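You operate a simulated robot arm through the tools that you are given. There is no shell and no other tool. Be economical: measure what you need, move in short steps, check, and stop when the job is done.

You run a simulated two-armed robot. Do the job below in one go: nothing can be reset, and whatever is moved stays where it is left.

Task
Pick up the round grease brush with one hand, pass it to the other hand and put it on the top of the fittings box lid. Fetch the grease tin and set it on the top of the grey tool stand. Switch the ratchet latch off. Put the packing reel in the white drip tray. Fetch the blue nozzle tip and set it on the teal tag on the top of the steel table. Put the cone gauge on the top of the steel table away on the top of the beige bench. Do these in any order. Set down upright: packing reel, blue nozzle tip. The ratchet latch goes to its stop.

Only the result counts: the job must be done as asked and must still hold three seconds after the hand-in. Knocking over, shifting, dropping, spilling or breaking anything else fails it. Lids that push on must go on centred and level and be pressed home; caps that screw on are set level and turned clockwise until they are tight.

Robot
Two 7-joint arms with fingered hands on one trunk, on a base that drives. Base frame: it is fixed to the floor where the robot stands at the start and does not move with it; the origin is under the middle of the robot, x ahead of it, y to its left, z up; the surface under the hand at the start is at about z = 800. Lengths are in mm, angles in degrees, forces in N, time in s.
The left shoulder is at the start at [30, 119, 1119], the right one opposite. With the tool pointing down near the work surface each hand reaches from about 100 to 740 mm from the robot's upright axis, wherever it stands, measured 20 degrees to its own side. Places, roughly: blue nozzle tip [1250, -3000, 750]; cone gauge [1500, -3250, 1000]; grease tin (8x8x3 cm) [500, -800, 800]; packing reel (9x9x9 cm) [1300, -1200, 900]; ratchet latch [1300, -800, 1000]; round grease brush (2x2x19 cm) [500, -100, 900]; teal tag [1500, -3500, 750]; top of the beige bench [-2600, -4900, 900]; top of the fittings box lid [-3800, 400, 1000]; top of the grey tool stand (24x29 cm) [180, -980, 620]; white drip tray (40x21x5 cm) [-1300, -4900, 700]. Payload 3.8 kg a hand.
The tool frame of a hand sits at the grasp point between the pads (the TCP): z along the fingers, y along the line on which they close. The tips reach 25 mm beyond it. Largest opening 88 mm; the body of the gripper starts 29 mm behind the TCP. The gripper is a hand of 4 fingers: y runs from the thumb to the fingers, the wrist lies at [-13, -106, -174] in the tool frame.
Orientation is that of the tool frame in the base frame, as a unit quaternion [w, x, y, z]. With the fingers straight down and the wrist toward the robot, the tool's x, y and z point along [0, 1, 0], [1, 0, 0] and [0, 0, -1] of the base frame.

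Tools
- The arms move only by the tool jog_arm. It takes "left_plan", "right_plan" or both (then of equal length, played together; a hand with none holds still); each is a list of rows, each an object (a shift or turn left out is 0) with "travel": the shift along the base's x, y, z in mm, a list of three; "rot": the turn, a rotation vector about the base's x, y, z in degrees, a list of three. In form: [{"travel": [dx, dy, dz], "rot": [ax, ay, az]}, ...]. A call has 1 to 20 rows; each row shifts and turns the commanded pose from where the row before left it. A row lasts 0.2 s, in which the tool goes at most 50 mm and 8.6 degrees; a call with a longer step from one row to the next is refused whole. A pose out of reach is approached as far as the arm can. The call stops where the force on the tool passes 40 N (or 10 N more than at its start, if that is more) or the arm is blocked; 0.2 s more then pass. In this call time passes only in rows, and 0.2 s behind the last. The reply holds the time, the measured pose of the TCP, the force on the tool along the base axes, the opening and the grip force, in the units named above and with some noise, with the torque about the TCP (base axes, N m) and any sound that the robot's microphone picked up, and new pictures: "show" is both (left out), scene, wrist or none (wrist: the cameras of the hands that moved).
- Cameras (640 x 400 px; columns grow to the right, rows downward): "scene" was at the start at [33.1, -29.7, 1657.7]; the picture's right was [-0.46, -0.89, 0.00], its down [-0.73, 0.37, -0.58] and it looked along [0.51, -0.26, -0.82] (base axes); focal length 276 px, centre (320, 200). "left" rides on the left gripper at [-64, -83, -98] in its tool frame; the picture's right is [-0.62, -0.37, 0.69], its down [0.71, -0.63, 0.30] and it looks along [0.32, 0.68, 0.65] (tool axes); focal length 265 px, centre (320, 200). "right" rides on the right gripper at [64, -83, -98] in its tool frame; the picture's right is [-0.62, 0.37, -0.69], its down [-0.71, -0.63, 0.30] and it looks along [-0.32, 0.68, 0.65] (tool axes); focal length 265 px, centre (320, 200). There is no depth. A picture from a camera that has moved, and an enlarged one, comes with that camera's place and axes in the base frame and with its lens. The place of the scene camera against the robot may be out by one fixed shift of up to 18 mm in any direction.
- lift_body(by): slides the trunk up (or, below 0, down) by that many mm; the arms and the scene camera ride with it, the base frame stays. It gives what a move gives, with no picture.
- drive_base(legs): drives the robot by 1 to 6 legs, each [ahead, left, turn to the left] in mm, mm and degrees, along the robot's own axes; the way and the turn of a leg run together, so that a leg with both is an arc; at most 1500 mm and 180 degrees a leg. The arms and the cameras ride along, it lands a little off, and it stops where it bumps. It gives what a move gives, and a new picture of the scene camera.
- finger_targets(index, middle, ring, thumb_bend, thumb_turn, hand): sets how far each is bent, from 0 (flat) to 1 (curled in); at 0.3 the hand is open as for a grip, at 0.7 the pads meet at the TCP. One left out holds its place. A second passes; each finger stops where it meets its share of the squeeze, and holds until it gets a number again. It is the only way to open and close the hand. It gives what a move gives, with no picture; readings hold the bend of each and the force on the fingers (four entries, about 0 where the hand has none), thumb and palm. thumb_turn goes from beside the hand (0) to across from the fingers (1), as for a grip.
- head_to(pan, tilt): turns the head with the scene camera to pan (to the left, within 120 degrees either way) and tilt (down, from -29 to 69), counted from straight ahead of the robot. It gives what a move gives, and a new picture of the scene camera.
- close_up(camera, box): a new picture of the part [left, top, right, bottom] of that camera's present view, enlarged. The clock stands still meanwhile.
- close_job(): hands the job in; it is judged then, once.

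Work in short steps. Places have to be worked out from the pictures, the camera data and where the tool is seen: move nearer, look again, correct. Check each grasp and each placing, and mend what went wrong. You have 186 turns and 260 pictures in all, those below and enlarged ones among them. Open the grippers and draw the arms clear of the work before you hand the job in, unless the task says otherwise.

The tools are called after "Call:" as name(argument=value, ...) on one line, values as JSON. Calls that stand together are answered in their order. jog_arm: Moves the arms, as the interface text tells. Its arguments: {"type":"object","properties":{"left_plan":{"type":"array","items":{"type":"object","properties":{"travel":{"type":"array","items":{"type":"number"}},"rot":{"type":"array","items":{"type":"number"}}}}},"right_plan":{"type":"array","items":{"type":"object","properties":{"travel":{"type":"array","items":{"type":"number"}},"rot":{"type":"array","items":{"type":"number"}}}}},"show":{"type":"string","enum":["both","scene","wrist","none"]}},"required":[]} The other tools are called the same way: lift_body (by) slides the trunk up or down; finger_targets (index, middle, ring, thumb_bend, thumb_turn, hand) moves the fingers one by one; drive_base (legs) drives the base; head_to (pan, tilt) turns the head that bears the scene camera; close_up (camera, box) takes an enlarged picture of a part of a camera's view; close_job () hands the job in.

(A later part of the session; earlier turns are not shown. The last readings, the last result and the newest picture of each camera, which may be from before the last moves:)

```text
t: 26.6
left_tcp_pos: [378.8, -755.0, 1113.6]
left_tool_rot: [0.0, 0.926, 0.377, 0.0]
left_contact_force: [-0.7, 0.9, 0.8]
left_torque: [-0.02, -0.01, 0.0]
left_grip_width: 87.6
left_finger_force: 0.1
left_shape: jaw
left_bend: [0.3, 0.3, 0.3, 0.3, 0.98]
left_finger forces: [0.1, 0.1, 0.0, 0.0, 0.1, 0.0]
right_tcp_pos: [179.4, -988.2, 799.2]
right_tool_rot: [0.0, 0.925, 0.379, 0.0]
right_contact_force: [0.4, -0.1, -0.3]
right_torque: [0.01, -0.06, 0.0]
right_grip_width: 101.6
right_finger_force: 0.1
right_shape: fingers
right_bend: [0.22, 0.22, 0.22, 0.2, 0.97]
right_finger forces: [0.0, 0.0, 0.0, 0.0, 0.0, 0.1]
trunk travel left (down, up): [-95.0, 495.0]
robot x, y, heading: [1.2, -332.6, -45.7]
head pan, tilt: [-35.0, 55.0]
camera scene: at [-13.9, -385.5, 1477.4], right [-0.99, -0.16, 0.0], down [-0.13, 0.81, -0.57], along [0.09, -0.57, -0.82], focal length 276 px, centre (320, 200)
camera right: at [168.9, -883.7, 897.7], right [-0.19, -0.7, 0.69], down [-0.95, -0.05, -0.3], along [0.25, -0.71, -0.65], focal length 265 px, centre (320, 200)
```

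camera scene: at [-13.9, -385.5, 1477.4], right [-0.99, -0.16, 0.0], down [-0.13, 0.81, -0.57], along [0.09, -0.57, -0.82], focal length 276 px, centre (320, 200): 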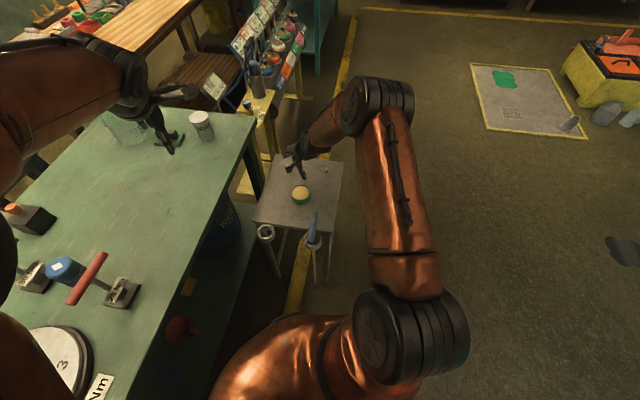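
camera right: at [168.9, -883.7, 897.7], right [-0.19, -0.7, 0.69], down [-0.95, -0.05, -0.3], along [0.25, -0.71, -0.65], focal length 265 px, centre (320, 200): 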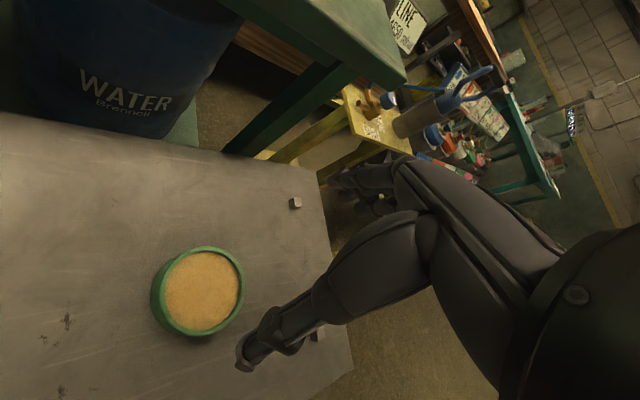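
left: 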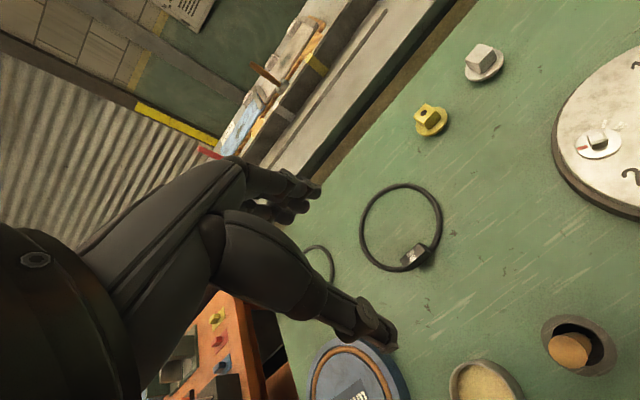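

Tin is standing on the stand. Raise the trunk again, then back off and drive to the aisle for a view of the wooden/grey benches.

Call:
lift_body(by=180)

Call:
jog_arm(right_plan=[{"travel": [-20, 40, 10]}, {"travel": [-20, 40, 10]}, {"travel": [-20, 40, 10]}, {"travel": [-20, 40, 10]}], show="none")

Call:
drive_base(legs=[[-250, -250, 0], [0, 0, 45.5], [0, -1200, 0]])

Call:
head_to(pan=20, tilt=25)

Call:
head_to(pan=-20, tilt=25)

```text
t: 28.6
left_tcp_pos: [378.5, -756.9, 1292.9]
left_tool_rot: [0.0, 0.926, 0.378, 0.0]
left_contact_force: [0.1, -0.2, -0.2]
left_torque: [0.02, 0.03, -0.01]
left_grip_width: 87.6
left_finger_force: 0.1
left_shape: jaw
left_bend: [0.3, 0.3, 0.3, 0.3, 0.98]
left_finger forces: [0.1, 0.0, 0.1, 0.0, 0.1, 0.1]
right_tcp_pos: [181.0, -988.3, 979.0]
right_tool_rot: [-0.001, 0.926, 0.378, 0.0]
right_contact_force: [0.4, -0.6, -0.9]
right_torque: [-0.01, 0.02, -0.02]
right_grip_width: 101.4
right_finger_force: 0.1
right_shape: fingers
right_bend: [0.22, 0.22, 0.22, 0.2, 0.97]
right_finger forces: [0.0, 0.1, 0.1, 0.1, 0.1, 0.0]
trunk travel left (down, up): [-275.0, 315.0]
robot x, y, heading: [-0.8, -331.4, -45.7]
head pan, tilt: [-35.0, 55.0]
```

```text
t: 29.6
left_tcp_pos: [378.8, -755.0, 1294.2]
left_tool_rot: [0.001, 0.926, 0.378, -0.001]
left_contact_force: [0.1, 1.0, -0.5]
left_torque: [-0.04, -0.02, -0.01]
left_grip_width: 87.6
left_finger_force: 0.0
left_shape: jaw
left_bend: [0.3, 0.3, 0.3, 0.3, 0.98]
left_finger forces: [0.0, 0.1, 0.0, 0.1, 0.0, 0.0]
right_tcp_pos: [99.2, -828.9, 1016.4]
right_tool_rot: [0.0, 0.926, 0.378, 0.0]
right_contact_force: [0.6, -0.7, -0.8]
right_torque: [-0.05, -0.01, -0.01]
right_grip_width: 101.0
right_finger_force: 0.0
right_shape: fingers
right_bend: [0.22, 0.22, 0.22, 0.2, 0.97]
right_finger forces: [0.1, 0.0, 0.0, 0.0, 0.0, 0.0]
trunk travel left (down, up): [-275.0, 315.0]
robot x, y, heading: [-1.2, -329.3, -45.8]
head pan, tilt: [-35.0, 55.0]
```

```text
t: 39.7
left_tcp_pos: [209.1, -1576.7, 1292.9]
left_tool_rot: [0.0, 0.706, 0.709, -0.001]
left_contact_force: [0.5, -0.5, 0.0]
left_torque: [0.0, 0.01, -0.02]
left_grip_width: 87.6
left_finger_force: 0.0
left_shape: jaw
left_bend: [0.3, 0.3, 0.3, 0.3, 0.98]
left_finger forces: [0.1, 0.0, 0.0, 0.0, 0.0, 0.0]
right_tcp_pos: [66.9, -1827.3, 1016.0]
right_tool_rot: [-0.001, 0.706, 0.708, 0.0]
right_contact_force: [0.2, -0.1, -0.3]
right_torque: [-0.01, -0.01, 0.0]
right_grip_width: 101.4
right_finger_force: 0.1
right_shape: fingers
right_bend: [0.22, 0.22, 0.22, 0.2, 0.97]
right_finger forces: [0.0, 0.0, 0.0, 0.0, 0.1, 0.1]
trunk travel left (down, up): [-275.0, 315.0]
robot x, y, heading: [-357.0, -1555.2, -0.0]
head pan, tilt: [-35.0, 55.0]
camera scene: at [-331.5, -1589.6, 1657.4], right [-0.57, -0.82, 0.0], down [-0.67, 0.47, -0.57], along [0.47, -0.33, -0.82], focal length 276 px, centre (320, 200)
```

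scene: 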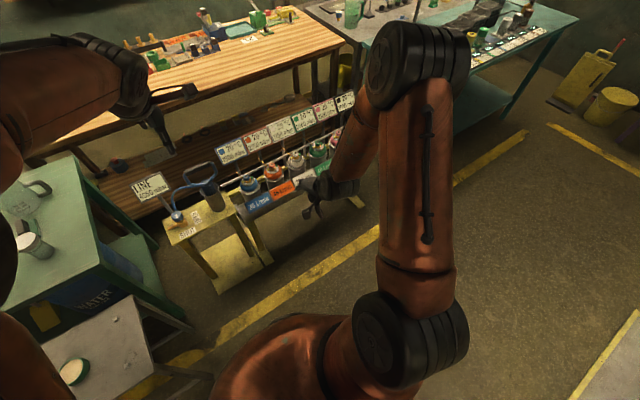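

```text
t: 41.0
left_tcp_pos: [208.3, -1576.3, 1292.8]
left_tool_rot: [0.0, 0.706, 0.708, 0.0]
left_contact_force: [0.5, 0.4, -0.4]
left_torque: [0.04, 0.01, 0.02]
left_grip_width: 87.6
left_finger_force: 0.1
left_shape: jaw
left_bend: [0.3, 0.3, 0.3, 0.3, 0.98]
left_finger forces: [0.0, 0.1, 0.1, 0.1, 0.0, 0.0]
right_tcp_pos: [67.2, -1827.8, 1016.3]
right_tool_rot: [0.001, 0.706, 0.708, 0.0]
right_contact_force: [0.1, -0.1, 0.3]
right_torque: [-0.01, 0.0, 0.0]
right_grip_width: 101.2
right_finger_force: 0.1
right_shape: fingers
right_bend: [0.22, 0.22, 0.22, 0.2, 0.97]
right_finger forces: [0.0, 0.1, 0.0, 0.0, 0.0, 0.1]
trunk travel left (down, up): [-275.0, 315.0]
robot x, y, heading: [-357.9, -1550.9, 0.2]
head pan, tilt: [20.0, 25.0]
camera scene: at [-304.1, -1516.4, 1701.3], right [0.34, -0.94, 0.0], down [-0.4, -0.15, -0.91], along [0.85, 0.31, -0.42], focal length 276 px, centre (320, 200)
```

scene: 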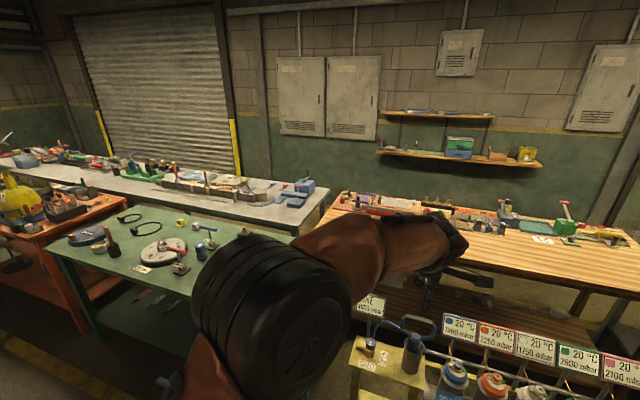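

```text
t: 42.0
left_tcp_pos: [208.8, -1576.4, 1293.6]
left_tool_rot: [0.001, 0.706, 0.708, 0.0]
left_contact_force: [-0.4, -0.2, 0.1]
left_torque: [0.0, -0.01, -0.02]
left_grip_width: 87.6
left_finger_force: 0.0
left_shape: jaw
left_bend: [0.3, 0.3, 0.3, 0.3, 0.98]
left_finger forces: [0.0, 0.1, 0.0, 0.0, 0.0, 0.0]
right_tcp_pos: [67.4, -1827.6, 1015.8]
right_tool_rot: [0.0, 0.706, 0.708, 0.0]
right_contact_force: [-0.3, 0.0, -0.9]
right_torque: [-0.01, 0.02, 0.0]
right_grip_width: 101.2
right_finger_force: 0.0
right_shape: fingers
right_bend: [0.22, 0.22, 0.22, 0.2, 0.97]
right_finger forces: [0.1, 0.0, 0.0, 0.0, 0.0, 0.1]
trunk travel left (down, up): [-275.0, 315.0]
robot x, y, heading: [-357.3, -1550.9, 0.1]
head pan, tilt: [-20.0, 25.0]
camera scene: at [-303.9, -1579.3, 1701.4], right [-0.34, -0.94, 0.0], down [-0.4, 0.14, -0.91], along [0.85, -0.31, -0.42], focal length 276 px, centre (320, 200)
```

scene: 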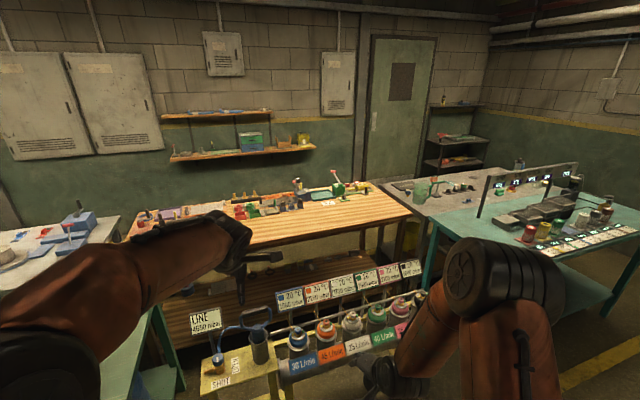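

I need a floor plan of the gap between green table, rack and wooden bench. I'll look that way with more tilt.

Call:
head_to(pan=8, tilt=38)

Call:
close_up(camera="left", box=[0, 0, 640, 400])

```text
t: 43.0
left_tcp_pos: [209.4, -1575.8, 1292.9]
left_tool_rot: [0.0, 0.705, 0.709, 0.0]
left_contact_force: [0.4, -0.2, 0.8]
left_torque: [0.03, 0.0, 0.01]
left_grip_width: 87.6
left_finger_force: 0.0
left_shape: jaw
left_bend: [0.3, 0.3, 0.3, 0.3, 0.98]
left_finger forces: [0.0, 0.0, 0.0, 0.0, 0.0, 0.0]
right_tcp_pos: [67.6, -1826.8, 1015.4]
right_tool_rot: [0.0, 0.705, 0.709, 0.0]
right_contact_force: [-0.7, -0.1, -0.3]
right_torque: [0.03, 0.02, 0.0]
right_grip_width: 101.2
right_finger_force: 0.1
right_shape: fingers
right_bend: [0.22, 0.22, 0.22, 0.2, 0.97]
right_finger forces: [0.1, 0.0, 0.1, 0.0, 0.0, 0.1]
trunk travel left (down, up): [-275.0, 315.0]
robot x, y, heading: [-360.0, -1550.6, 0.0]
head pan, tilt: [8.0, 38.0]
camera scene: at [-305.2, -1535.9, 1681.1], right [0.14, -0.99, 0.0], down [-0.61, -0.09, -0.79], along [0.78, 0.11, -0.62], focal length 276 px, centre (320, 200)
```

scene: 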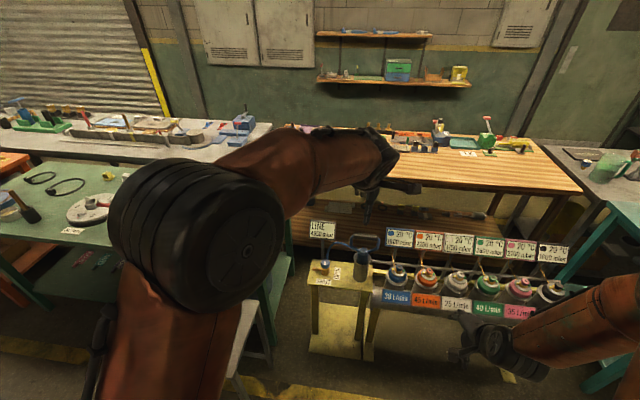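

```text
1.00 times, centred on (320, 200) of left (not enlarged: the box is as wide or as high as the picture)
camera zoom: at [125.2, -1640.9, 1392.8], right [-0.37, -0.62, -0.69], down [-0.63, 0.71, -0.3], along [0.68, 0.33, -0.65], focal length 265 px, centre (320, 200)
```

zoom: 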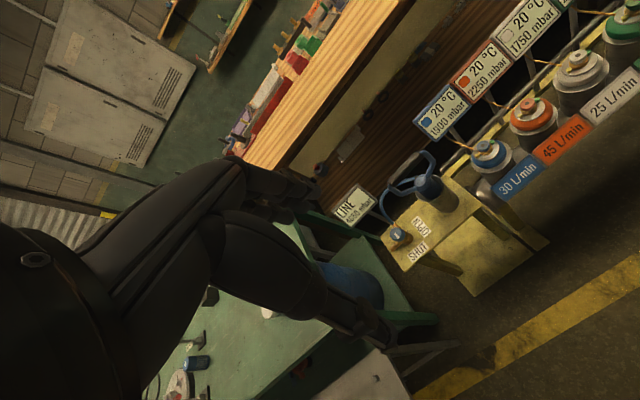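

The benches with the reel/latch are a back row; I need to find the entry. I'll drive down to look between the rack and teal table, and look at my own base for its footprint.

Call:
drive_base(legs=[[0, -1100, 0]])

Call:
head_to(pan=0, tilt=69)

Call:
head_to(pan=0, tilt=30)

Call:
head_to(pan=-35, tilt=30)

```text
t: 48.7
left_tcp_pos: [193.1, -2721.5, 1293.2]
left_tool_rot: [0.001, 0.717, 0.697, 0.0]
left_contact_force: [-0.6, -0.4, -0.7]
left_torque: [0.07, 0.0, -0.02]
left_grip_width: 87.4
left_finger_force: 0.2
left_shape: jaw
left_bend: [0.3, 0.3, 0.3, 0.3, 0.98]
left_finger forces: [0.0, 0.0, 0.0, 0.0, 0.0, 0.0]
right_tcp_pos: [42.5, -2969.1, 1016.7]
right_tool_rot: [0.0, 0.716, 0.698, 0.0]
right_contact_force: [-0.4, 0.2, 0.1]
right_torque: [0.01, 0.01, -0.01]
right_grip_width: 101.1
right_finger_force: 0.1
right_shape: fingers
right_bend: [0.22, 0.22, 0.22, 0.2, 0.97]
right_finger forces: [0.0, 0.1, 0.1, 0.1, 0.0, 0.0]
trunk travel left (down, up): [-275.0, 315.0]
robot x, y, heading: [-376.1, -2676.9, -1.8]
head pan, tilt: [8.0, 38.0]
camera scene: at [-319.1, -2666.7, 1681.0], right [0.11, -0.99, 0.0], down [-0.61, -0.07, -0.79], along [0.78, 0.09, -0.62], focal length 276 px, centre (320, 200)
```

scene: 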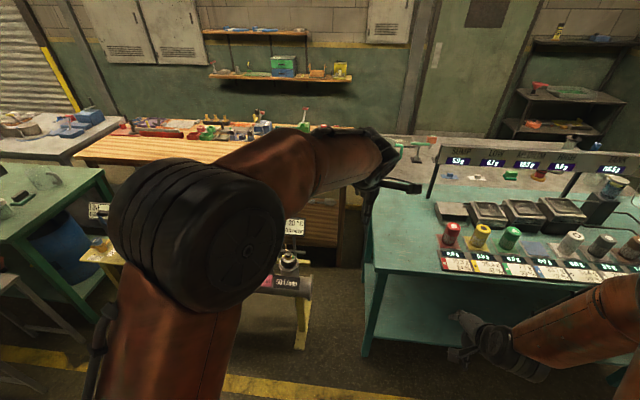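

```text
t: 49.7
left_tcp_pos: [192.6, -2721.8, 1293.0]
left_tool_rot: [0.0, 0.717, 0.697, 0.0]
left_contact_force: [-0.6, -0.5, 0.0]
left_torque: [0.0, 0.03, 0.0]
left_grip_width: 87.8
left_finger_force: 0.1
left_shape: jaw
left_bend: [0.3, 0.3, 0.3, 0.3, 0.98]
left_finger forces: [0.0, 0.0, 0.0, 0.0, 0.0, 0.0]
right_tcp_pos: [44.2, -2969.3, 1016.4]
right_tool_rot: [0.0, 0.717, 0.697, 0.0]
right_contact_force: [-0.2, 0.4, -0.1]
right_torque: [0.0, 0.0, 0.0]
right_grip_width: 101.2
right_finger_force: 0.1
right_shape: fingers
right_bend: [0.22, 0.22, 0.22, 0.2, 0.97]
right_finger forces: [0.1, 0.0, 0.1, 0.0, 0.0, 0.0]
trunk travel left (down, up): [-275.0, 315.0]
robot x, y, heading: [-373.3, -2677.1, -1.9]
head pan, tilt: [0.0, 68.8]
camera scene: at [-348.9, -2677.6, 1642.0], right [-0.03, -1.0, 0.0], down [-0.93, 0.03, -0.36], along [0.36, -0.01, -0.93], focal length 276 px, centre (320, 200)
```

scene: 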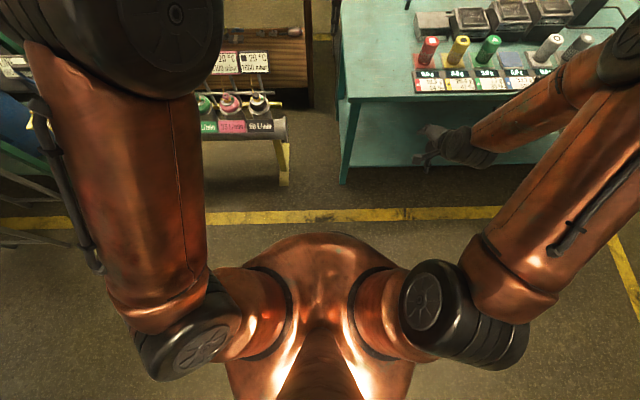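

```text
t: 50.8
left_tcp_pos: [193.2, -2721.0, 1292.4]
left_tool_rot: [0.0, 0.717, 0.697, 0.0]
left_contact_force: [-0.9, 0.2, 0.6]
left_torque: [0.0, -0.03, 0.02]
left_grip_width: 87.5
left_finger_force: 0.1
left_shape: jaw
left_bend: [0.3, 0.3, 0.3, 0.3, 0.98]
left_finger forces: [0.0, 0.0, 0.1, 0.1, 0.1, 0.0]
right_tcp_pos: [43.0, -2968.0, 1016.6]
right_tool_rot: [0.0, 0.717, 0.697, 0.0]
right_contact_force: [-1.0, -0.2, 0.2]
right_torque: [-0.03, 0.01, 0.0]
right_grip_width: 101.3
right_finger_force: 0.1
right_shape: fingers
right_bend: [0.22, 0.22, 0.22, 0.2, 0.97]
right_finger forces: [0.0, 0.0, 0.1, 0.1, 0.0, 0.1]
trunk travel left (down, up): [-275.0, 315.0]
robot x, y, heading: [-373.5, -2680.2, -1.8]
head pan, tilt: [0.0, 30.0]
camera scene: at [-314.4, -2678.5, 1693.3], right [-0.03, -1.0, 0.0], down [-0.5, 0.01, -0.87], along [0.87, -0.02, -0.5], focal length 276 px, centre (320, 200)
```

scene: 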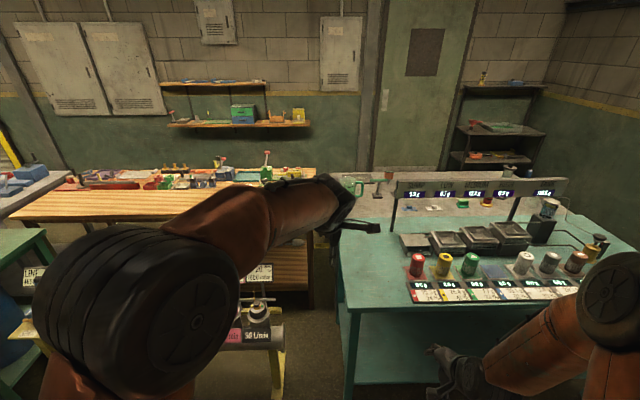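

```text
t: 51.8
left_tcp_pos: [193.7, -2722.1, 1293.1]
left_tool_rot: [0.0, 0.718, 0.696, 0.0]
left_contact_force: [0.2, 0.9, 1.2]
left_torque: [-0.01, 0.01, -0.02]
left_grip_width: 87.4
left_finger_force: 0.0
left_shape: jaw
left_bend: [0.3, 0.3, 0.3, 0.3, 0.98]
left_finger forces: [0.0, 0.1, 0.0, 0.1, 0.0, 0.0]
right_tcp_pos: [44.0, -2969.8, 1015.5]
right_tool_rot: [0.0, 0.717, 0.697, 0.0]
right_contact_force: [1.0, 0.2, 0.5]
right_torque: [0.01, -0.02, -0.01]
right_grip_width: 101.5
right_finger_force: 0.0
right_shape: fingers
right_bend: [0.22, 0.22, 0.22, 0.2, 0.97]
right_finger forces: [0.0, 0.1, 0.0, 0.0, 0.0, 0.0]
trunk travel left (down, up): [-275.0, 315.0]
robot x, y, heading: [-372.8, -2680.3, -1.6]
head pan, tilt: [-35.0, 30.0]
camera scene: at [-332.1, -2729.9, 1693.4], right [-0.6, -0.8, 0.0], down [-0.4, 0.3, -0.87], along [0.7, -0.52, -0.5], focal length 276 px, centre (320, 200)
```

scene: 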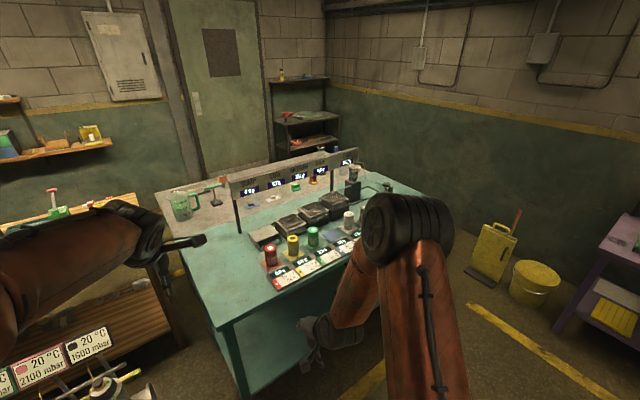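

Raise the trunk fully to get a better overhead look at the row behind.

Call:
lift_body(by=310)

Call:
head_to(pan=-20, tilt=35)

Call:
head_to(pan=30, tilt=35)

```text
t: 54.8
left_tcp_pos: [193.1, -2722.9, 1603.0]
left_tool_rot: [0.0, 0.717, 0.698, 0.0]
left_contact_force: [-0.4, -0.3, -0.4]
left_torque: [0.03, 0.03, -0.03]
left_grip_width: 87.8
left_finger_force: 0.1
left_shape: jaw
left_bend: [0.3, 0.3, 0.3, 0.3, 0.98]
left_finger forces: [0.1, 0.0, 0.0, 0.0, 0.1, 0.0]
right_tcp_pos: [44.1, -2969.7, 1326.0]
right_tool_rot: [0.0, 0.716, 0.698, 0.0]
right_contact_force: [-0.6, -0.7, 0.1]
right_torque: [-0.04, 0.04, -0.01]
right_grip_width: 101.3
right_finger_force: 0.2
right_shape: fingers
right_bend: [0.22, 0.22, 0.22, 0.2, 0.97]
right_finger forces: [0.0, 0.0, 0.0, 0.0, 0.1, 0.1]
trunk travel left (down, up): [-585.0, 5.0]
robot x, y, heading: [-375.5, -2680.7, -1.6]
head pan, tilt: [-35.0, 30.0]
```

```text
t: 55.6
left_tcp_pos: [195.0, -2722.1, 1602.2]
left_tool_rot: [0.0, 0.717, 0.697, 0.001]
left_contact_force: [0.3, 0.0, 0.0]
left_torque: [-0.03, 0.02, -0.01]
left_grip_width: 87.3
left_finger_force: 0.1
left_shape: jaw
left_bend: [0.3, 0.3, 0.3, 0.3, 0.98]
left_finger forces: [0.0, 0.0, 0.0, 0.1, 0.1, 0.1]
right_tcp_pos: [43.2, -2968.5, 1326.6]
right_tool_rot: [0.001, 0.717, 0.697, 0.0]
right_contact_force: [0.4, 0.2, -0.1]
right_torque: [0.03, 0.0, 0.01]
right_grip_width: 101.3
right_finger_force: 0.0
right_shape: fingers
right_bend: [0.22, 0.22, 0.22, 0.2, 0.97]
right_finger forces: [0.1, 0.1, 0.1, 0.0, 0.0, 0.0]
trunk travel left (down, up): [-585.0, 5.0]
robot x, y, heading: [-374.9, -2680.7, -1.9]
head pan, tilt: [-20.0, 35.0]
camera scene: at [-322.8, -2708.5, 1995.6], right [-0.37, -0.93, 0.0], down [-0.53, 0.21, -0.82], along [0.76, -0.3, -0.57], focal length 276 px, centre (320, 200)
```

scene: 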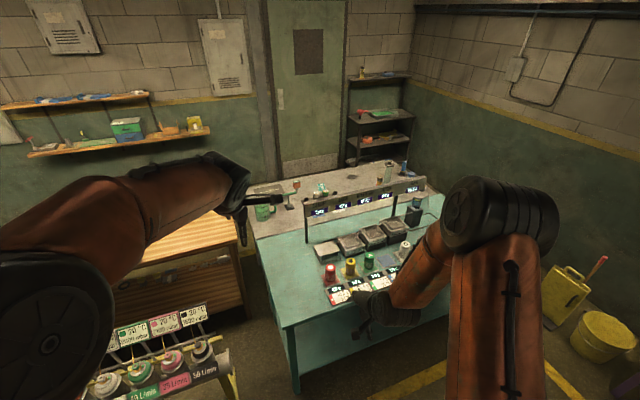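

```text
t: 56.8
left_tcp_pos: [194.1, -2720.9, 1603.2]
left_tool_rot: [0.0, 0.717, 0.698, 0.0]
left_contact_force: [-0.1, -0.7, 0.2]
left_torque: [0.02, 0.0, 0.01]
left_grip_width: 87.8
left_finger_force: 0.0
left_shape: jaw
left_bend: [0.3, 0.3, 0.3, 0.3, 0.98]
left_finger forces: [0.1, 0.0, 0.1, 0.0, 0.0, 0.1]
right_tcp_pos: [44.8, -2969.8, 1326.4]
right_tool_rot: [0.001, 0.717, 0.697, 0.0]
right_contact_force: [0.4, -0.7, -0.1]
right_torque: [0.0, -0.02, 0.01]
right_grip_width: 101.5
right_finger_force: 0.1
right_shape: fingers
right_bend: [0.22, 0.22, 0.22, 0.2, 0.97]
right_finger forces: [0.2, 0.0, 0.0, 0.1, 0.0, 0.1]
trunk travel left (down, up): [-585.0, 5.0]
robot x, y, heading: [-374.5, -2681.6, -1.8]
head pan, tilt: [30.0, 35.0]
camera scene: at [-327.2, -2634.2, 1995.6], right [0.48, -0.88, 0.0], down [-0.51, -0.27, -0.82], along [0.72, 0.39, -0.57], focal length 276 px, centre (320, 200)
```

scene: 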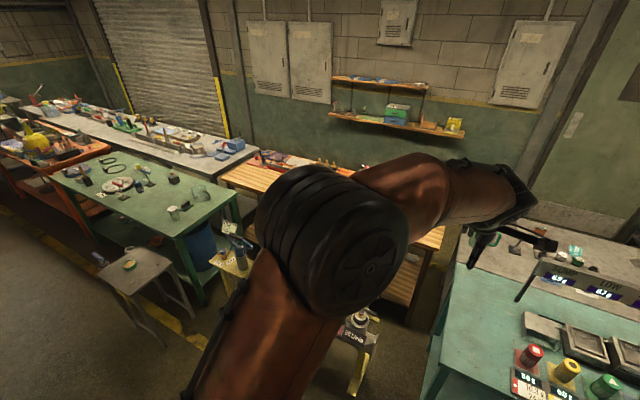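

Let me zoom on the steel table items behind the teal bench.

Call:
head_to(pan=-20, tilt=30)

Call:
close_up(camera="scene", box=[230, 180, 450, 317])

Call:
head_to(pan=38, tilt=25)

Call:
close_up(camera="scene", box=[100, 150, 420, 350])

```text
t: 58.0
left_tcp_pos: [192.8, -2722.4, 1603.9]
left_tool_rot: [-0.001, 0.717, 0.697, 0.001]
left_contact_force: [0.0, 0.1, -0.3]
left_torque: [0.0, 0.01, -0.01]
left_grip_width: 87.4
left_finger_force: 0.1
left_shape: jaw
left_bend: [0.3, 0.3, 0.3, 0.3, 0.98]
left_finger forces: [0.0, 0.0, 0.1, 0.0, 0.0, 0.0]
right_tcp_pos: [43.7, -2968.6, 1327.1]
right_tool_rot: [0.0, 0.717, 0.697, 0.0]
right_contact_force: [0.0, -0.3, -0.1]
right_torque: [0.0, -0.01, 0.01]
right_grip_width: 101.3
right_finger_force: 0.1
right_shape: fingers
right_bend: [0.22, 0.22, 0.22, 0.2, 0.97]
right_finger forces: [0.1, 0.0, 0.0, 0.1, 0.0, 0.0]
trunk travel left (down, up): [-585.0, 5.0]
robot x, y, heading: [-376.6, -2680.1, -1.7]
head pan, tilt: [-20.0, 30.0]
camera scene: at [-320.6, -2709.2, 2003.4], right [-0.37, -0.93, 0.0], down [-0.47, 0.18, -0.87], along [0.81, -0.32, -0.5], focal length 276 px, centre (320, 200)
```

scene: 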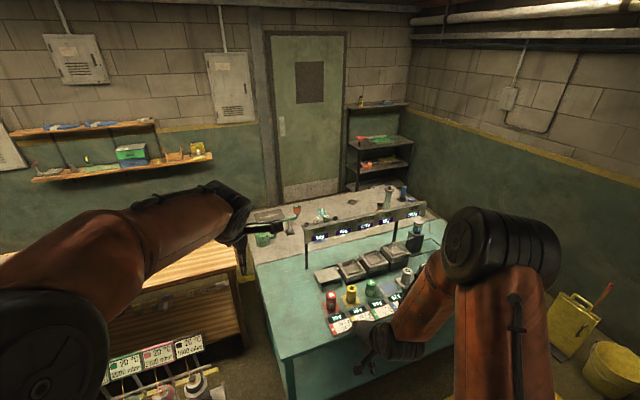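

```text
2.91 times, centred on (340, 248) of scene
camera zoom: at [-320.6, -2709.2, 2003.4], right [-0.37, -0.93, 0.0], down [-0.47, 0.18, -0.87], along [0.81, -0.32, -0.5], focal length 802 px, centre (262, 59)
```

zoom: 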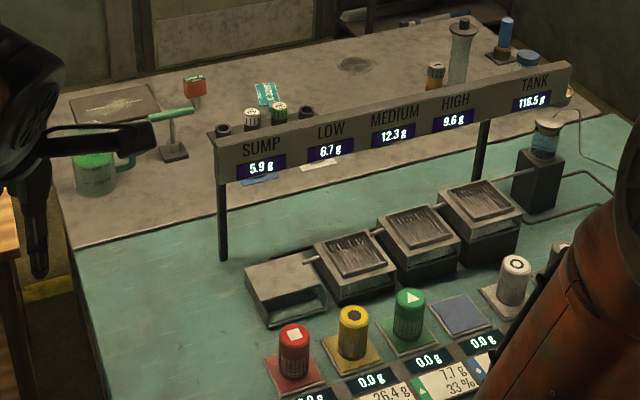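

```text
t: 59.2
left_tcp_pos: [193.3, -2721.5, 1602.9]
left_tool_rot: [0.0, 0.717, 0.697, 0.0]
left_contact_force: [0.4, 0.3, 0.8]
left_torque: [-0.02, -0.02, -0.03]
left_grip_width: 87.6
left_finger_force: 0.1
left_shape: jaw
left_bend: [0.3, 0.3, 0.3, 0.3, 0.98]
left_finger forces: [0.0, 0.1, 0.0, 0.0, 0.0, 0.0]
right_tcp_pos: [44.4, -2969.7, 1326.2]
right_tool_rot: [-0.001, 0.717, 0.697, 0.0]
right_contact_force: [-0.3, -0.9, -0.2]
right_torque: [-0.01, 0.02, 0.01]
right_grip_width: 101.2
right_finger_force: 0.1
right_shape: fingers
right_bend: [0.22, 0.22, 0.22, 0.2, 0.97]
right_finger forces: [0.1, 0.0, 0.0, 0.0, 0.1, 0.0]
trunk travel left (down, up): [-585.0, 5.0]
robot x, y, heading: [-372.4, -2683.0, -1.5]
head pan, tilt: [38.0, 25.0]
camera scene: at [-330.5, -2621.4, 2011.4], right [0.59, -0.81, 0.0], down [-0.34, -0.25, -0.91], along [0.73, 0.54, -0.42], focal length 276 px, centre (320, 200)
```

scene: 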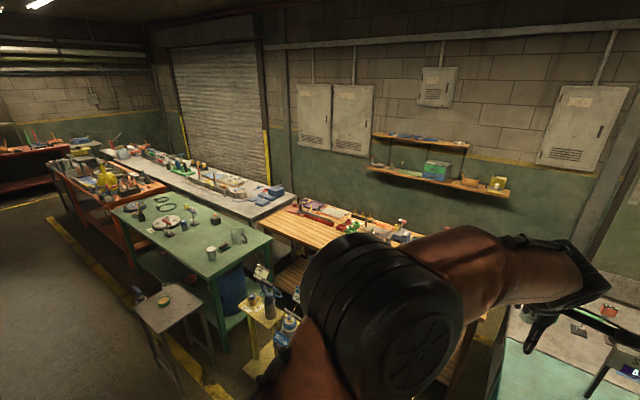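

```text
2.00 times, centred on (260, 250) of scene
camera zoom: at [-330.5, -2621.4, 2011.4], right [0.59, -0.81, 0.0], down [-0.34, -0.25, -0.91], along [0.73, 0.54, -0.42], focal length 551 px, centre (440, 100)
```

zoom: 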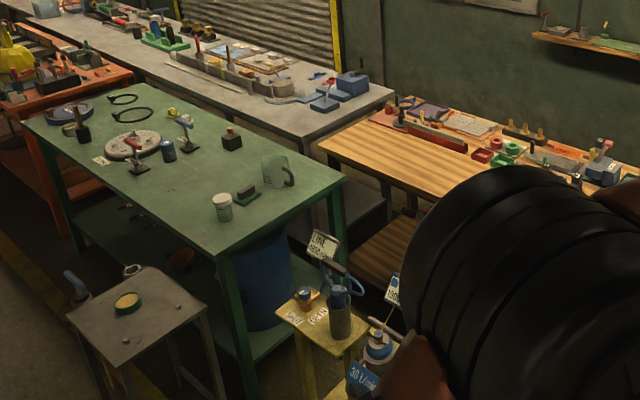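

The wall is at x≈3100, so there is an aisle behind the back-row benches; I must go round the south end (y≈−4800) and work from the back. Drive south first, checking.

Call:
drive_base(legs=[[0, -1400, 1.7]])

Call:
head_to(pan=-30, tilt=40)

Call:
head_to(pan=-80, tilt=40)

```text
t: 66.2
left_tcp_pos: [188.5, -4082.1, 1602.9]
left_tool_rot: [0.001, 0.7, 0.714, 0.0]
left_contact_force: [0.4, 0.0, -0.3]
left_torque: [-0.02, 0.0, 0.0]
left_grip_width: 87.5
left_finger_force: 0.1
left_shape: jaw
left_bend: [0.3, 0.3, 0.3, 0.3, 0.98]
left_finger forces: [0.0, 0.0, 0.0, 0.1, 0.1, 0.0]
right_tcp_pos: [50.6, -4334.8, 1326.0]
right_tool_rot: [0.0, 0.7, 0.714, 0.0]
right_contact_force: [-0.1, -1.1, -0.2]
right_torque: [-0.04, 0.01, -0.04]
right_grip_width: 101.2
right_finger_force: 0.1
right_shape: fingers
right_bend: [0.22, 0.22, 0.22, 0.2, 0.97]
right_finger forces: [0.0, 0.0, 0.0, 0.0, 0.0, 0.0]
trunk travel left (down, up): [-585.0, 5.0]
robot x, y, heading: [-379.3, -4066.1, 1.2]
head pan, tilt: [38.0, 25.0]
camera scene: at [-339.7, -4004.1, 2011.3], right [0.63, -0.78, 0.0], down [-0.33, -0.27, -0.91], along [0.7, 0.57, -0.42], focal length 276 px, centre (320, 200)
```

scene: 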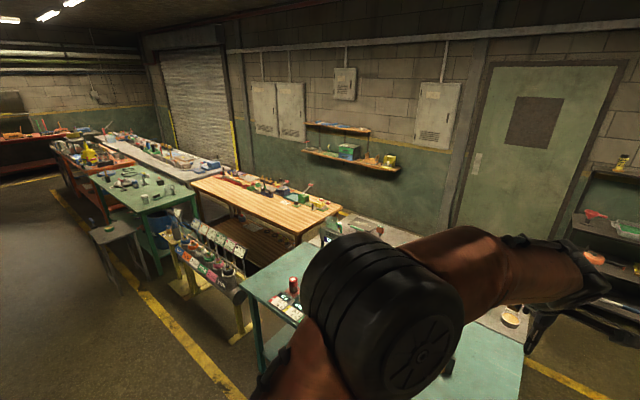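

```text
t: 67.5
left_tcp_pos: [188.4, -4081.7, 1603.1]
left_tool_rot: [-0.001, 0.7, 0.714, 0.0]
left_contact_force: [-0.6, 0.6, -0.1]
left_torque: [0.05, -0.02, 0.0]
left_grip_width: 87.5
left_finger_force: 0.2
left_shape: jaw
left_bend: [0.3, 0.3, 0.3, 0.3, 0.98]
left_finger forces: [0.1, 0.0, 0.1, 0.0, 0.1, 0.0]
right_tcp_pos: [50.9, -4335.3, 1326.1]
right_tool_rot: [0.0, 0.701, 0.714, 0.0]
right_contact_force: [1.1, -0.1, 1.0]
right_torque: [0.0, 0.0, 0.03]
right_grip_width: 101.2
right_finger_force: 0.1
right_shape: fingers
right_bend: [0.22, 0.22, 0.22, 0.2, 0.97]
right_finger forces: [0.1, 0.0, 0.0, 0.1, 0.0, 0.1]
trunk travel left (down, up): [-585.0, 5.0]
robot x, y, heading: [-380.4, -4069.2, 1.2]
head pan, tilt: [-30.0, 40.0]
camera scene: at [-336.8, -4104.1, 1988.0], right [-0.48, -0.88, 0.0], down [-0.56, 0.31, -0.77], along [0.67, -0.37, -0.64], focal length 276 px, centre (320, 200)
```

scene: 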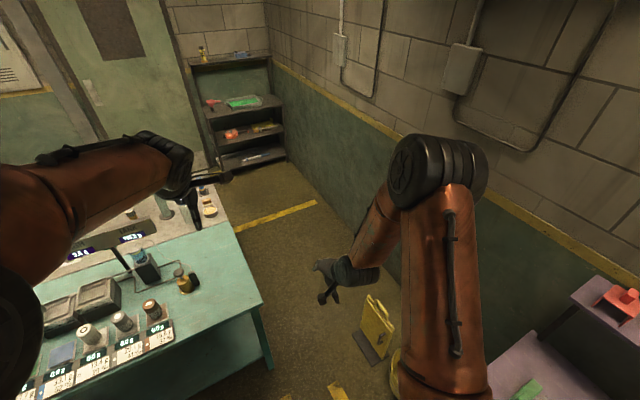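

```text
t: 68.7
left_tcp_pos: [189.6, -4081.5, 1603.9]
left_tool_rot: [0.0, 0.7, 0.714, 0.0]
left_contact_force: [0.6, 0.9, 0.3]
left_torque: [0.03, 0.0, 0.01]
left_grip_width: 87.6
left_finger_force: 0.1
left_shape: jaw
left_bend: [0.3, 0.3, 0.3, 0.3, 0.98]
left_finger forces: [0.0, 0.1, 0.1, 0.1, 0.1, 0.1]
right_tcp_pos: [51.3, -4334.7, 1326.4]
right_tool_rot: [0.001, 0.7, 0.714, -0.001]
right_contact_force: [0.0, 0.0, -0.1]
right_torque: [0.01, -0.03, -0.01]
right_grip_width: 101.3
right_finger_force: 0.1
right_shape: fingers
right_bend: [0.22, 0.22, 0.22, 0.2, 0.97]
right_finger forces: [0.0, 0.1, 0.0, 0.1, 0.1, 0.0]
trunk travel left (down, up): [-585.0, 5.0]
robot x, y, heading: [-378.4, -4067.4, 1.1]
head pan, tilt: [-80.0, 40.0]
camera scene: at [-394.9, -4146.3, 1988.0], right [-0.98, -0.19, 0.0], down [-0.12, 0.63, -0.77], along [0.15, -0.75, -0.64], focal length 276 px, centre (320, 200)
```

scene: 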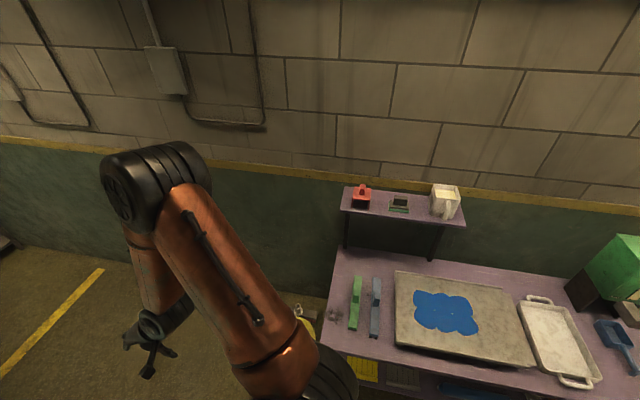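

The passage between teal corner (≈(390,−4190)) and the yellow sign (≈(80–330,−4740)) is about 540 mm. I'll turn the left hand camera down/back to see my own base footprint.

Call:
jog_arm(left_plan=[{"travel": [-20, 0, 0], "rot": [0, 8, 0]}, {"travel": [-20, 0, 0], "rot": [0, 8, 0]}, {"travel": [-20, 0, 0], "rot": [0, 8, 0]}, {"travel": [-20, 0, 0], "rot": [0, 8, 0]}, {"travel": [-20, 0, 0], "rot": [0, 8, 0]}, {"travel": [-20, 0, 0], "rot": [0, 8, 0]}, {"travel": [-20, 0, 0], "rot": [0, 8, 0]}, {"travel": [-20, 0, 0], "rot": [0, 8, 0]}], show="wrist")

```text
t: 70.5
left_tcp_pos: [27.0, -4082.3, 1602.1]
left_tool_rot: [-0.379, 0.594, 0.604, -0.372]
left_contact_force: [-0.8, 0.3, 0.0]
left_torque: [0.0, 0.02, -0.02]
left_grip_width: 87.8
left_finger_force: 0.0
left_shape: jaw
left_bend: [0.3, 0.3, 0.3, 0.3, 0.98]
left_finger forces: [0.0, 0.0, 0.0, 0.1, 0.0, 0.1]
right_tcp_pos: [50.0, -4334.8, 1326.4]
right_tool_rot: [0.0, 0.7, 0.714, 0.0]
right_contact_force: [-1.3, -0.3, 0.0]
right_torque: [-0.01, 0.01, -0.01]
right_grip_width: 101.3
right_finger_force: 0.1
right_shape: fingers
right_bend: [0.22, 0.22, 0.22, 0.2, 0.97]
right_finger forces: [0.2, 0.1, 0.1, 0.0, 0.1, 0.0]
trunk travel left (down, up): [-585.0, 5.0]
robot x, y, heading: [-380.6, -4065.9, 1.2]
head pan, tilt: [-80.0, 40.0]
camera left: at [80.0, -4148.1, 1720.4], right [-0.78, -0.63, 0.02], down [-0.55, 0.7, 0.45], along [-0.29, 0.34, -0.89], focal length 265 px, centre (320, 200)
```

left: 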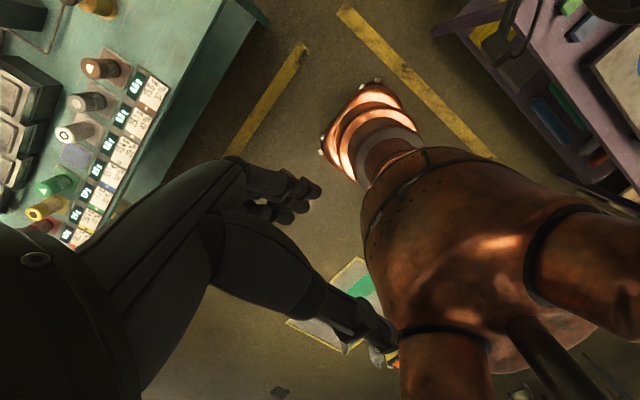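

The base is about ±260 mm wide and ±200 mm deep — it fits through turned sideways (heading 90°). Restore the left arm, turn left 90°, back up to y≈−4460 and approach the passage.

Call:
jog_arm(left_plan=[{"travel": [10, 0, 0], "rot": [0, -8, 0]}, {"travel": [10, 0, 0], "rot": [0, -8, 0]}, {"travel": [10, 0, 0], "rot": [0, -8, 0]}, {"travel": [10, 0, 0], "rot": [0, -8, 0]}, {"travel": [10, 0, 0], "rot": [0, -8, 0]}, {"travel": [10, 0, 0], "rot": [0, -8, 0]}, {"travel": [10, 0, 0], "rot": [0, -8, 0]}, {"travel": [10, 0, 0], "rot": [0, -8, 0]}], show="none")

Call:
drive_base(legs=[[0, 0, 88.8], [-390, 0, 0], [0, -330, 0]])

Call:
head_to(pan=-90, tilt=55)

Call:
head_to(pan=-120, tilt=55)

```text
t: 72.3
left_tcp_pos: [107.4, -4082.1, 1603.6]
left_tool_rot: [0.001, 0.7, 0.714, 0.001]
left_contact_force: [0.5, -0.1, -0.5]
left_torque: [0.0, 0.0, 0.02]
left_grip_width: 87.9
left_finger_force: 0.2
left_shape: jaw
left_bend: [0.3, 0.3, 0.3, 0.3, 0.98]
left_finger forces: [0.1, 0.0, 0.0, 0.1, 0.0, 0.0]
right_tcp_pos: [49.4, -4334.7, 1326.5]
right_tool_rot: [0.0, 0.701, 0.714, 0.0]
right_contact_force: [0.0, 0.0, -0.2]
right_torque: [-0.03, 0.01, 0.0]
right_grip_width: 101.2
right_finger_force: 0.1
right_shape: fingers
right_bend: [0.22, 0.22, 0.22, 0.2, 0.97]
right_finger forces: [0.0, 0.0, 0.1, 0.0, 0.0, 0.0]
trunk travel left (down, up): [-585.0, 5.0]
robot x, y, heading: [-380.4, -4069.2, 1.0]
head pan, tilt: [-80.0, 40.0]
```

```text
t: 78.8
left_tcp_pos: [-372.1, -3991.7, 1618.5]
left_tool_rot: [0.0, 0.037, 0.999, 0.016]
left_contact_force: [0.4, -0.3, 0.3]
left_torque: [0.02, 0.05, 0.03]
left_grip_width: 88.0
left_finger_force: 0.1
left_shape: jaw
left_bend: [0.3, 0.3, 0.3, 0.3, 0.98]
left_finger forces: [0.0, 0.0, 0.0, 0.1, 0.0, 0.0]
right_tcp_pos: [-126.2, -4061.6, 1338.5]
right_tool_rot: [-0.002, 0.037, 0.999, 0.017]
right_contact_force: [1.6, 0.8, -0.1]
right_torque: [-0.02, 0.04, 0.01]
right_grip_width: 101.3
right_finger_force: 0.1
right_shape: fingers
right_bend: [0.22, 0.22, 0.22, 0.2, 0.97]
right_finger forces: [0.0, 0.1, 0.1, 0.0, 0.0, 0.0]
trunk travel left (down, up): [-585.0, 5.0]
robot x, y, heading: [-432.9, -4429.9, 85.8]
head pan, tilt: [-80.0, 40.0]
stopped in leg 3: the robot was blocked; the commanded pose is now the measured one
camera scene: at [-357.8, -4446.2, 1987.8], right [0.1, -0.99, -0.01], down [-0.64, -0.06, -0.76], along [0.76, 0.08, -0.64], focal length 276 px, centre (320, 200)
```

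scene: 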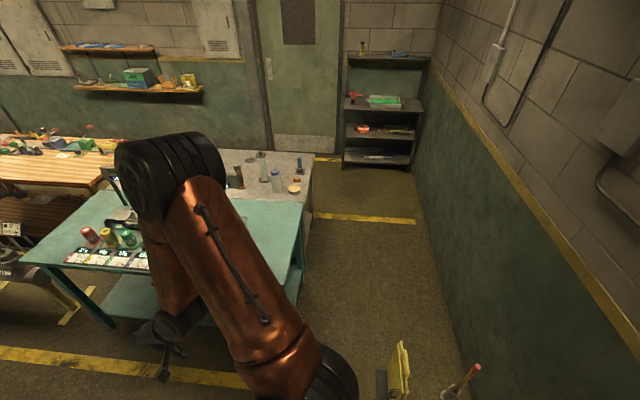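

```text
t: 79.6
left_tcp_pos: [-383.7, -3978.5, 1613.9]
left_tool_rot: [0.003, 0.036, 0.999, 0.011]
left_contact_force: [-0.1, 0.2, -0.3]
left_torque: [-0.04, -0.02, -0.05]
left_grip_width: 87.9
left_finger_force: 0.0
left_shape: jaw
left_bend: [0.3, 0.3, 0.3, 0.3, 0.98]
left_finger forces: [0.0, 0.1, 0.0, 0.0, 0.0, 0.1]
right_tcp_pos: [-135.9, -4051.6, 1335.9]
right_tool_rot: [-0.001, 0.036, 0.999, 0.012]
right_contact_force: [0.9, 1.4, -0.8]
right_torque: [-0.03, -0.01, -0.01]
right_grip_width: 101.6
right_finger_force: 0.1
right_shape: fingers
right_bend: [0.22, 0.22, 0.22, 0.2, 0.97]
right_finger forces: [0.0, 0.0, 0.0, 0.0, 0.0, 0.0]
trunk travel left (down, up): [-585.0, 5.0]
robot x, y, heading: [-441.1, -4428.4, 85.7]
head pan, tilt: [-90.0, 55.0]
camera scene: at [-381.3, -4444.1, 1967.5], right [-0.07, -1.0, 0.0], down [-0.82, 0.06, -0.57], along [0.57, -0.05, -0.82], focal length 276 px, centre (320, 200)
```

scene: 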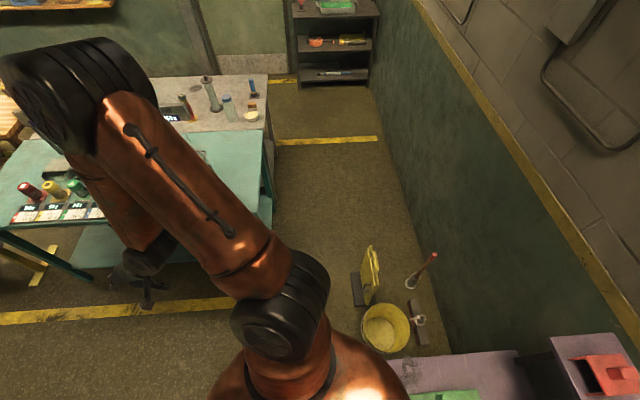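

```text
t: 80.5
left_tcp_pos: [-378.0, -3982.4, 1615.9]
left_tool_rot: [0.002, 0.035, 0.999, 0.014]
left_contact_force: [0.5, 0.1, -0.6]
left_torque: [0.04, -0.01, 0.02]
left_grip_width: 88.2
left_finger_force: 0.0
left_shape: jaw
left_bend: [0.3, 0.3, 0.3, 0.3, 0.98]
left_finger forces: [0.0, 0.0, 0.0, 0.0, 0.0, 0.0]
right_tcp_pos: [-132.8, -4054.4, 1337.7]
right_tool_rot: [0.0, 0.034, 0.999, 0.014]
right_contact_force: [-0.9, -0.2, 0.7]
right_torque: [-0.01, -0.02, -0.03]
right_grip_width: 101.4
right_finger_force: 0.1
right_shape: fingers
right_bend: [0.22, 0.22, 0.22, 0.2, 0.97]
right_finger forces: [0.1, 0.1, 0.1, 0.0, 0.1, 0.0]
trunk travel left (down, up): [-585.0, 5.0]
robot x, y, heading: [-433.2, -4431.4, 86.2]
head pan, tilt: [-120.0, 55.0]
camera scene: at [-387.7, -4486.3, 1967.3], right [-0.56, -0.83, 0.0], down [-0.68, 0.46, -0.57], along [0.48, -0.32, -0.82], focal length 276 px, centre (320, 200)
```

scene: 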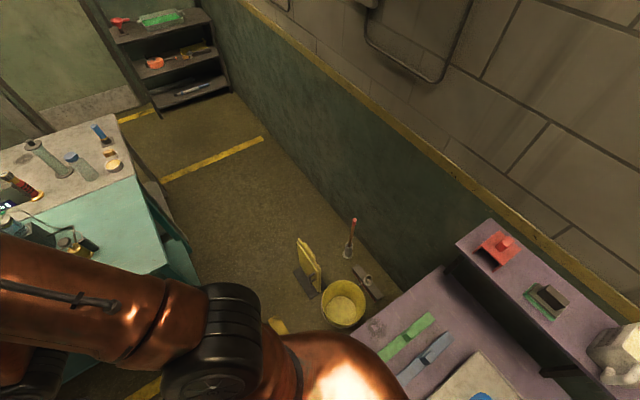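

Blocked: my rear touches the purple bench and the body is slightly tilted. Move straight ahead (+y) away from it and check.

Call:
drive_base(legs=[[120, 0, 0]])

Call:
head_to(pan=-120, tilt=65)

```text
t: 81.8
left_tcp_pos: [-371.6, -3863.3, 1616.7]
left_tool_rot: [0.002, 0.034, 0.999, 0.013]
left_contact_force: [-0.5, -0.2, 0.0]
left_torque: [0.04, -0.03, -0.01]
left_grip_width: 88.0
left_finger_force: 0.1
left_shape: jaw
left_bend: [0.3, 0.3, 0.3, 0.3, 0.98]
left_finger forces: [0.1, 0.0, 0.0, 0.0, 0.1, 0.0]
right_tcp_pos: [-124.4, -3933.9, 1336.9]
right_tool_rot: [-0.001, 0.032, 0.999, 0.015]
right_contact_force: [-0.5, -0.5, 0.0]
right_torque: [-0.02, -0.01, -0.01]
right_grip_width: 101.3
right_finger_force: 0.1
right_shape: fingers
right_bend: [0.22, 0.22, 0.22, 0.2, 0.97]
right_finger forces: [0.1, 0.0, 0.0, 0.0, 0.1, 0.0]
trunk travel left (down, up): [-585.0, 5.0]
robot x, y, heading: [-424.2, -4307.0, 86.0]
head pan, tilt: [-120.0, 55.0]
camera scene: at [-379.8, -4366.5, 1967.3], right [-0.56, -0.83, 0.0], down [-0.68, 0.46, -0.57], along [0.48, -0.32, -0.82], focal length 276 px, centre (320, 200)
```

scene: 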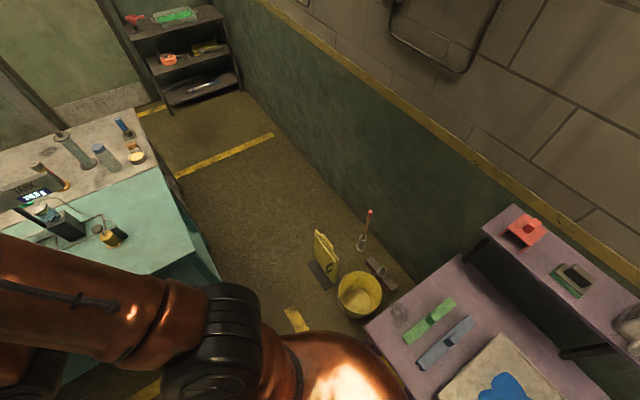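

```text
t: 82.5
left_tcp_pos: [-371.2, -3861.7, 1615.1]
left_tool_rot: [0.002, 0.034, 0.999, 0.013]
left_contact_force: [-0.4, 0.3, 0.2]
left_torque: [-0.06, 0.0, -0.04]
left_grip_width: 88.1
left_finger_force: 0.2
left_shape: jaw
left_bend: [0.3, 0.3, 0.3, 0.3, 0.98]
left_finger forces: [0.1, 0.0, 0.0, 0.0, 0.0, 0.0]
right_tcp_pos: [-125.0, -3933.0, 1336.6]
right_tool_rot: [0.001, 0.034, 0.999, 0.014]
right_contact_force: [0.9, 0.2, 0.0]
right_torque: [0.02, 0.0, 0.0]
right_grip_width: 101.4
right_finger_force: 0.0
right_shape: fingers
right_bend: [0.22, 0.22, 0.22, 0.2, 0.97]
right_finger forces: [0.0, 0.0, 0.0, 0.0, 0.1, 0.0]
trunk travel left (down, up): [-585.0, 5.0]
robot x, y, heading: [-428.0, -4306.8, 85.9]
head pan, tilt: [-120.0, 65.0]
camera scene: at [-388.8, -4356.7, 1955.8], right [-0.56, -0.83, 0.0], down [-0.75, 0.51, -0.42], along [0.35, -0.24, -0.91], focal length 276 px, centre (320, 200)
```

scene: 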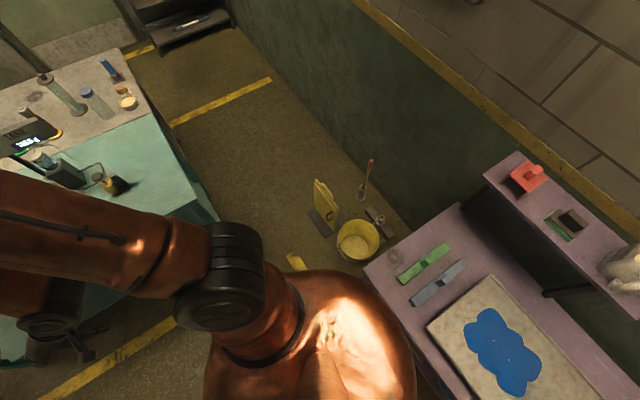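

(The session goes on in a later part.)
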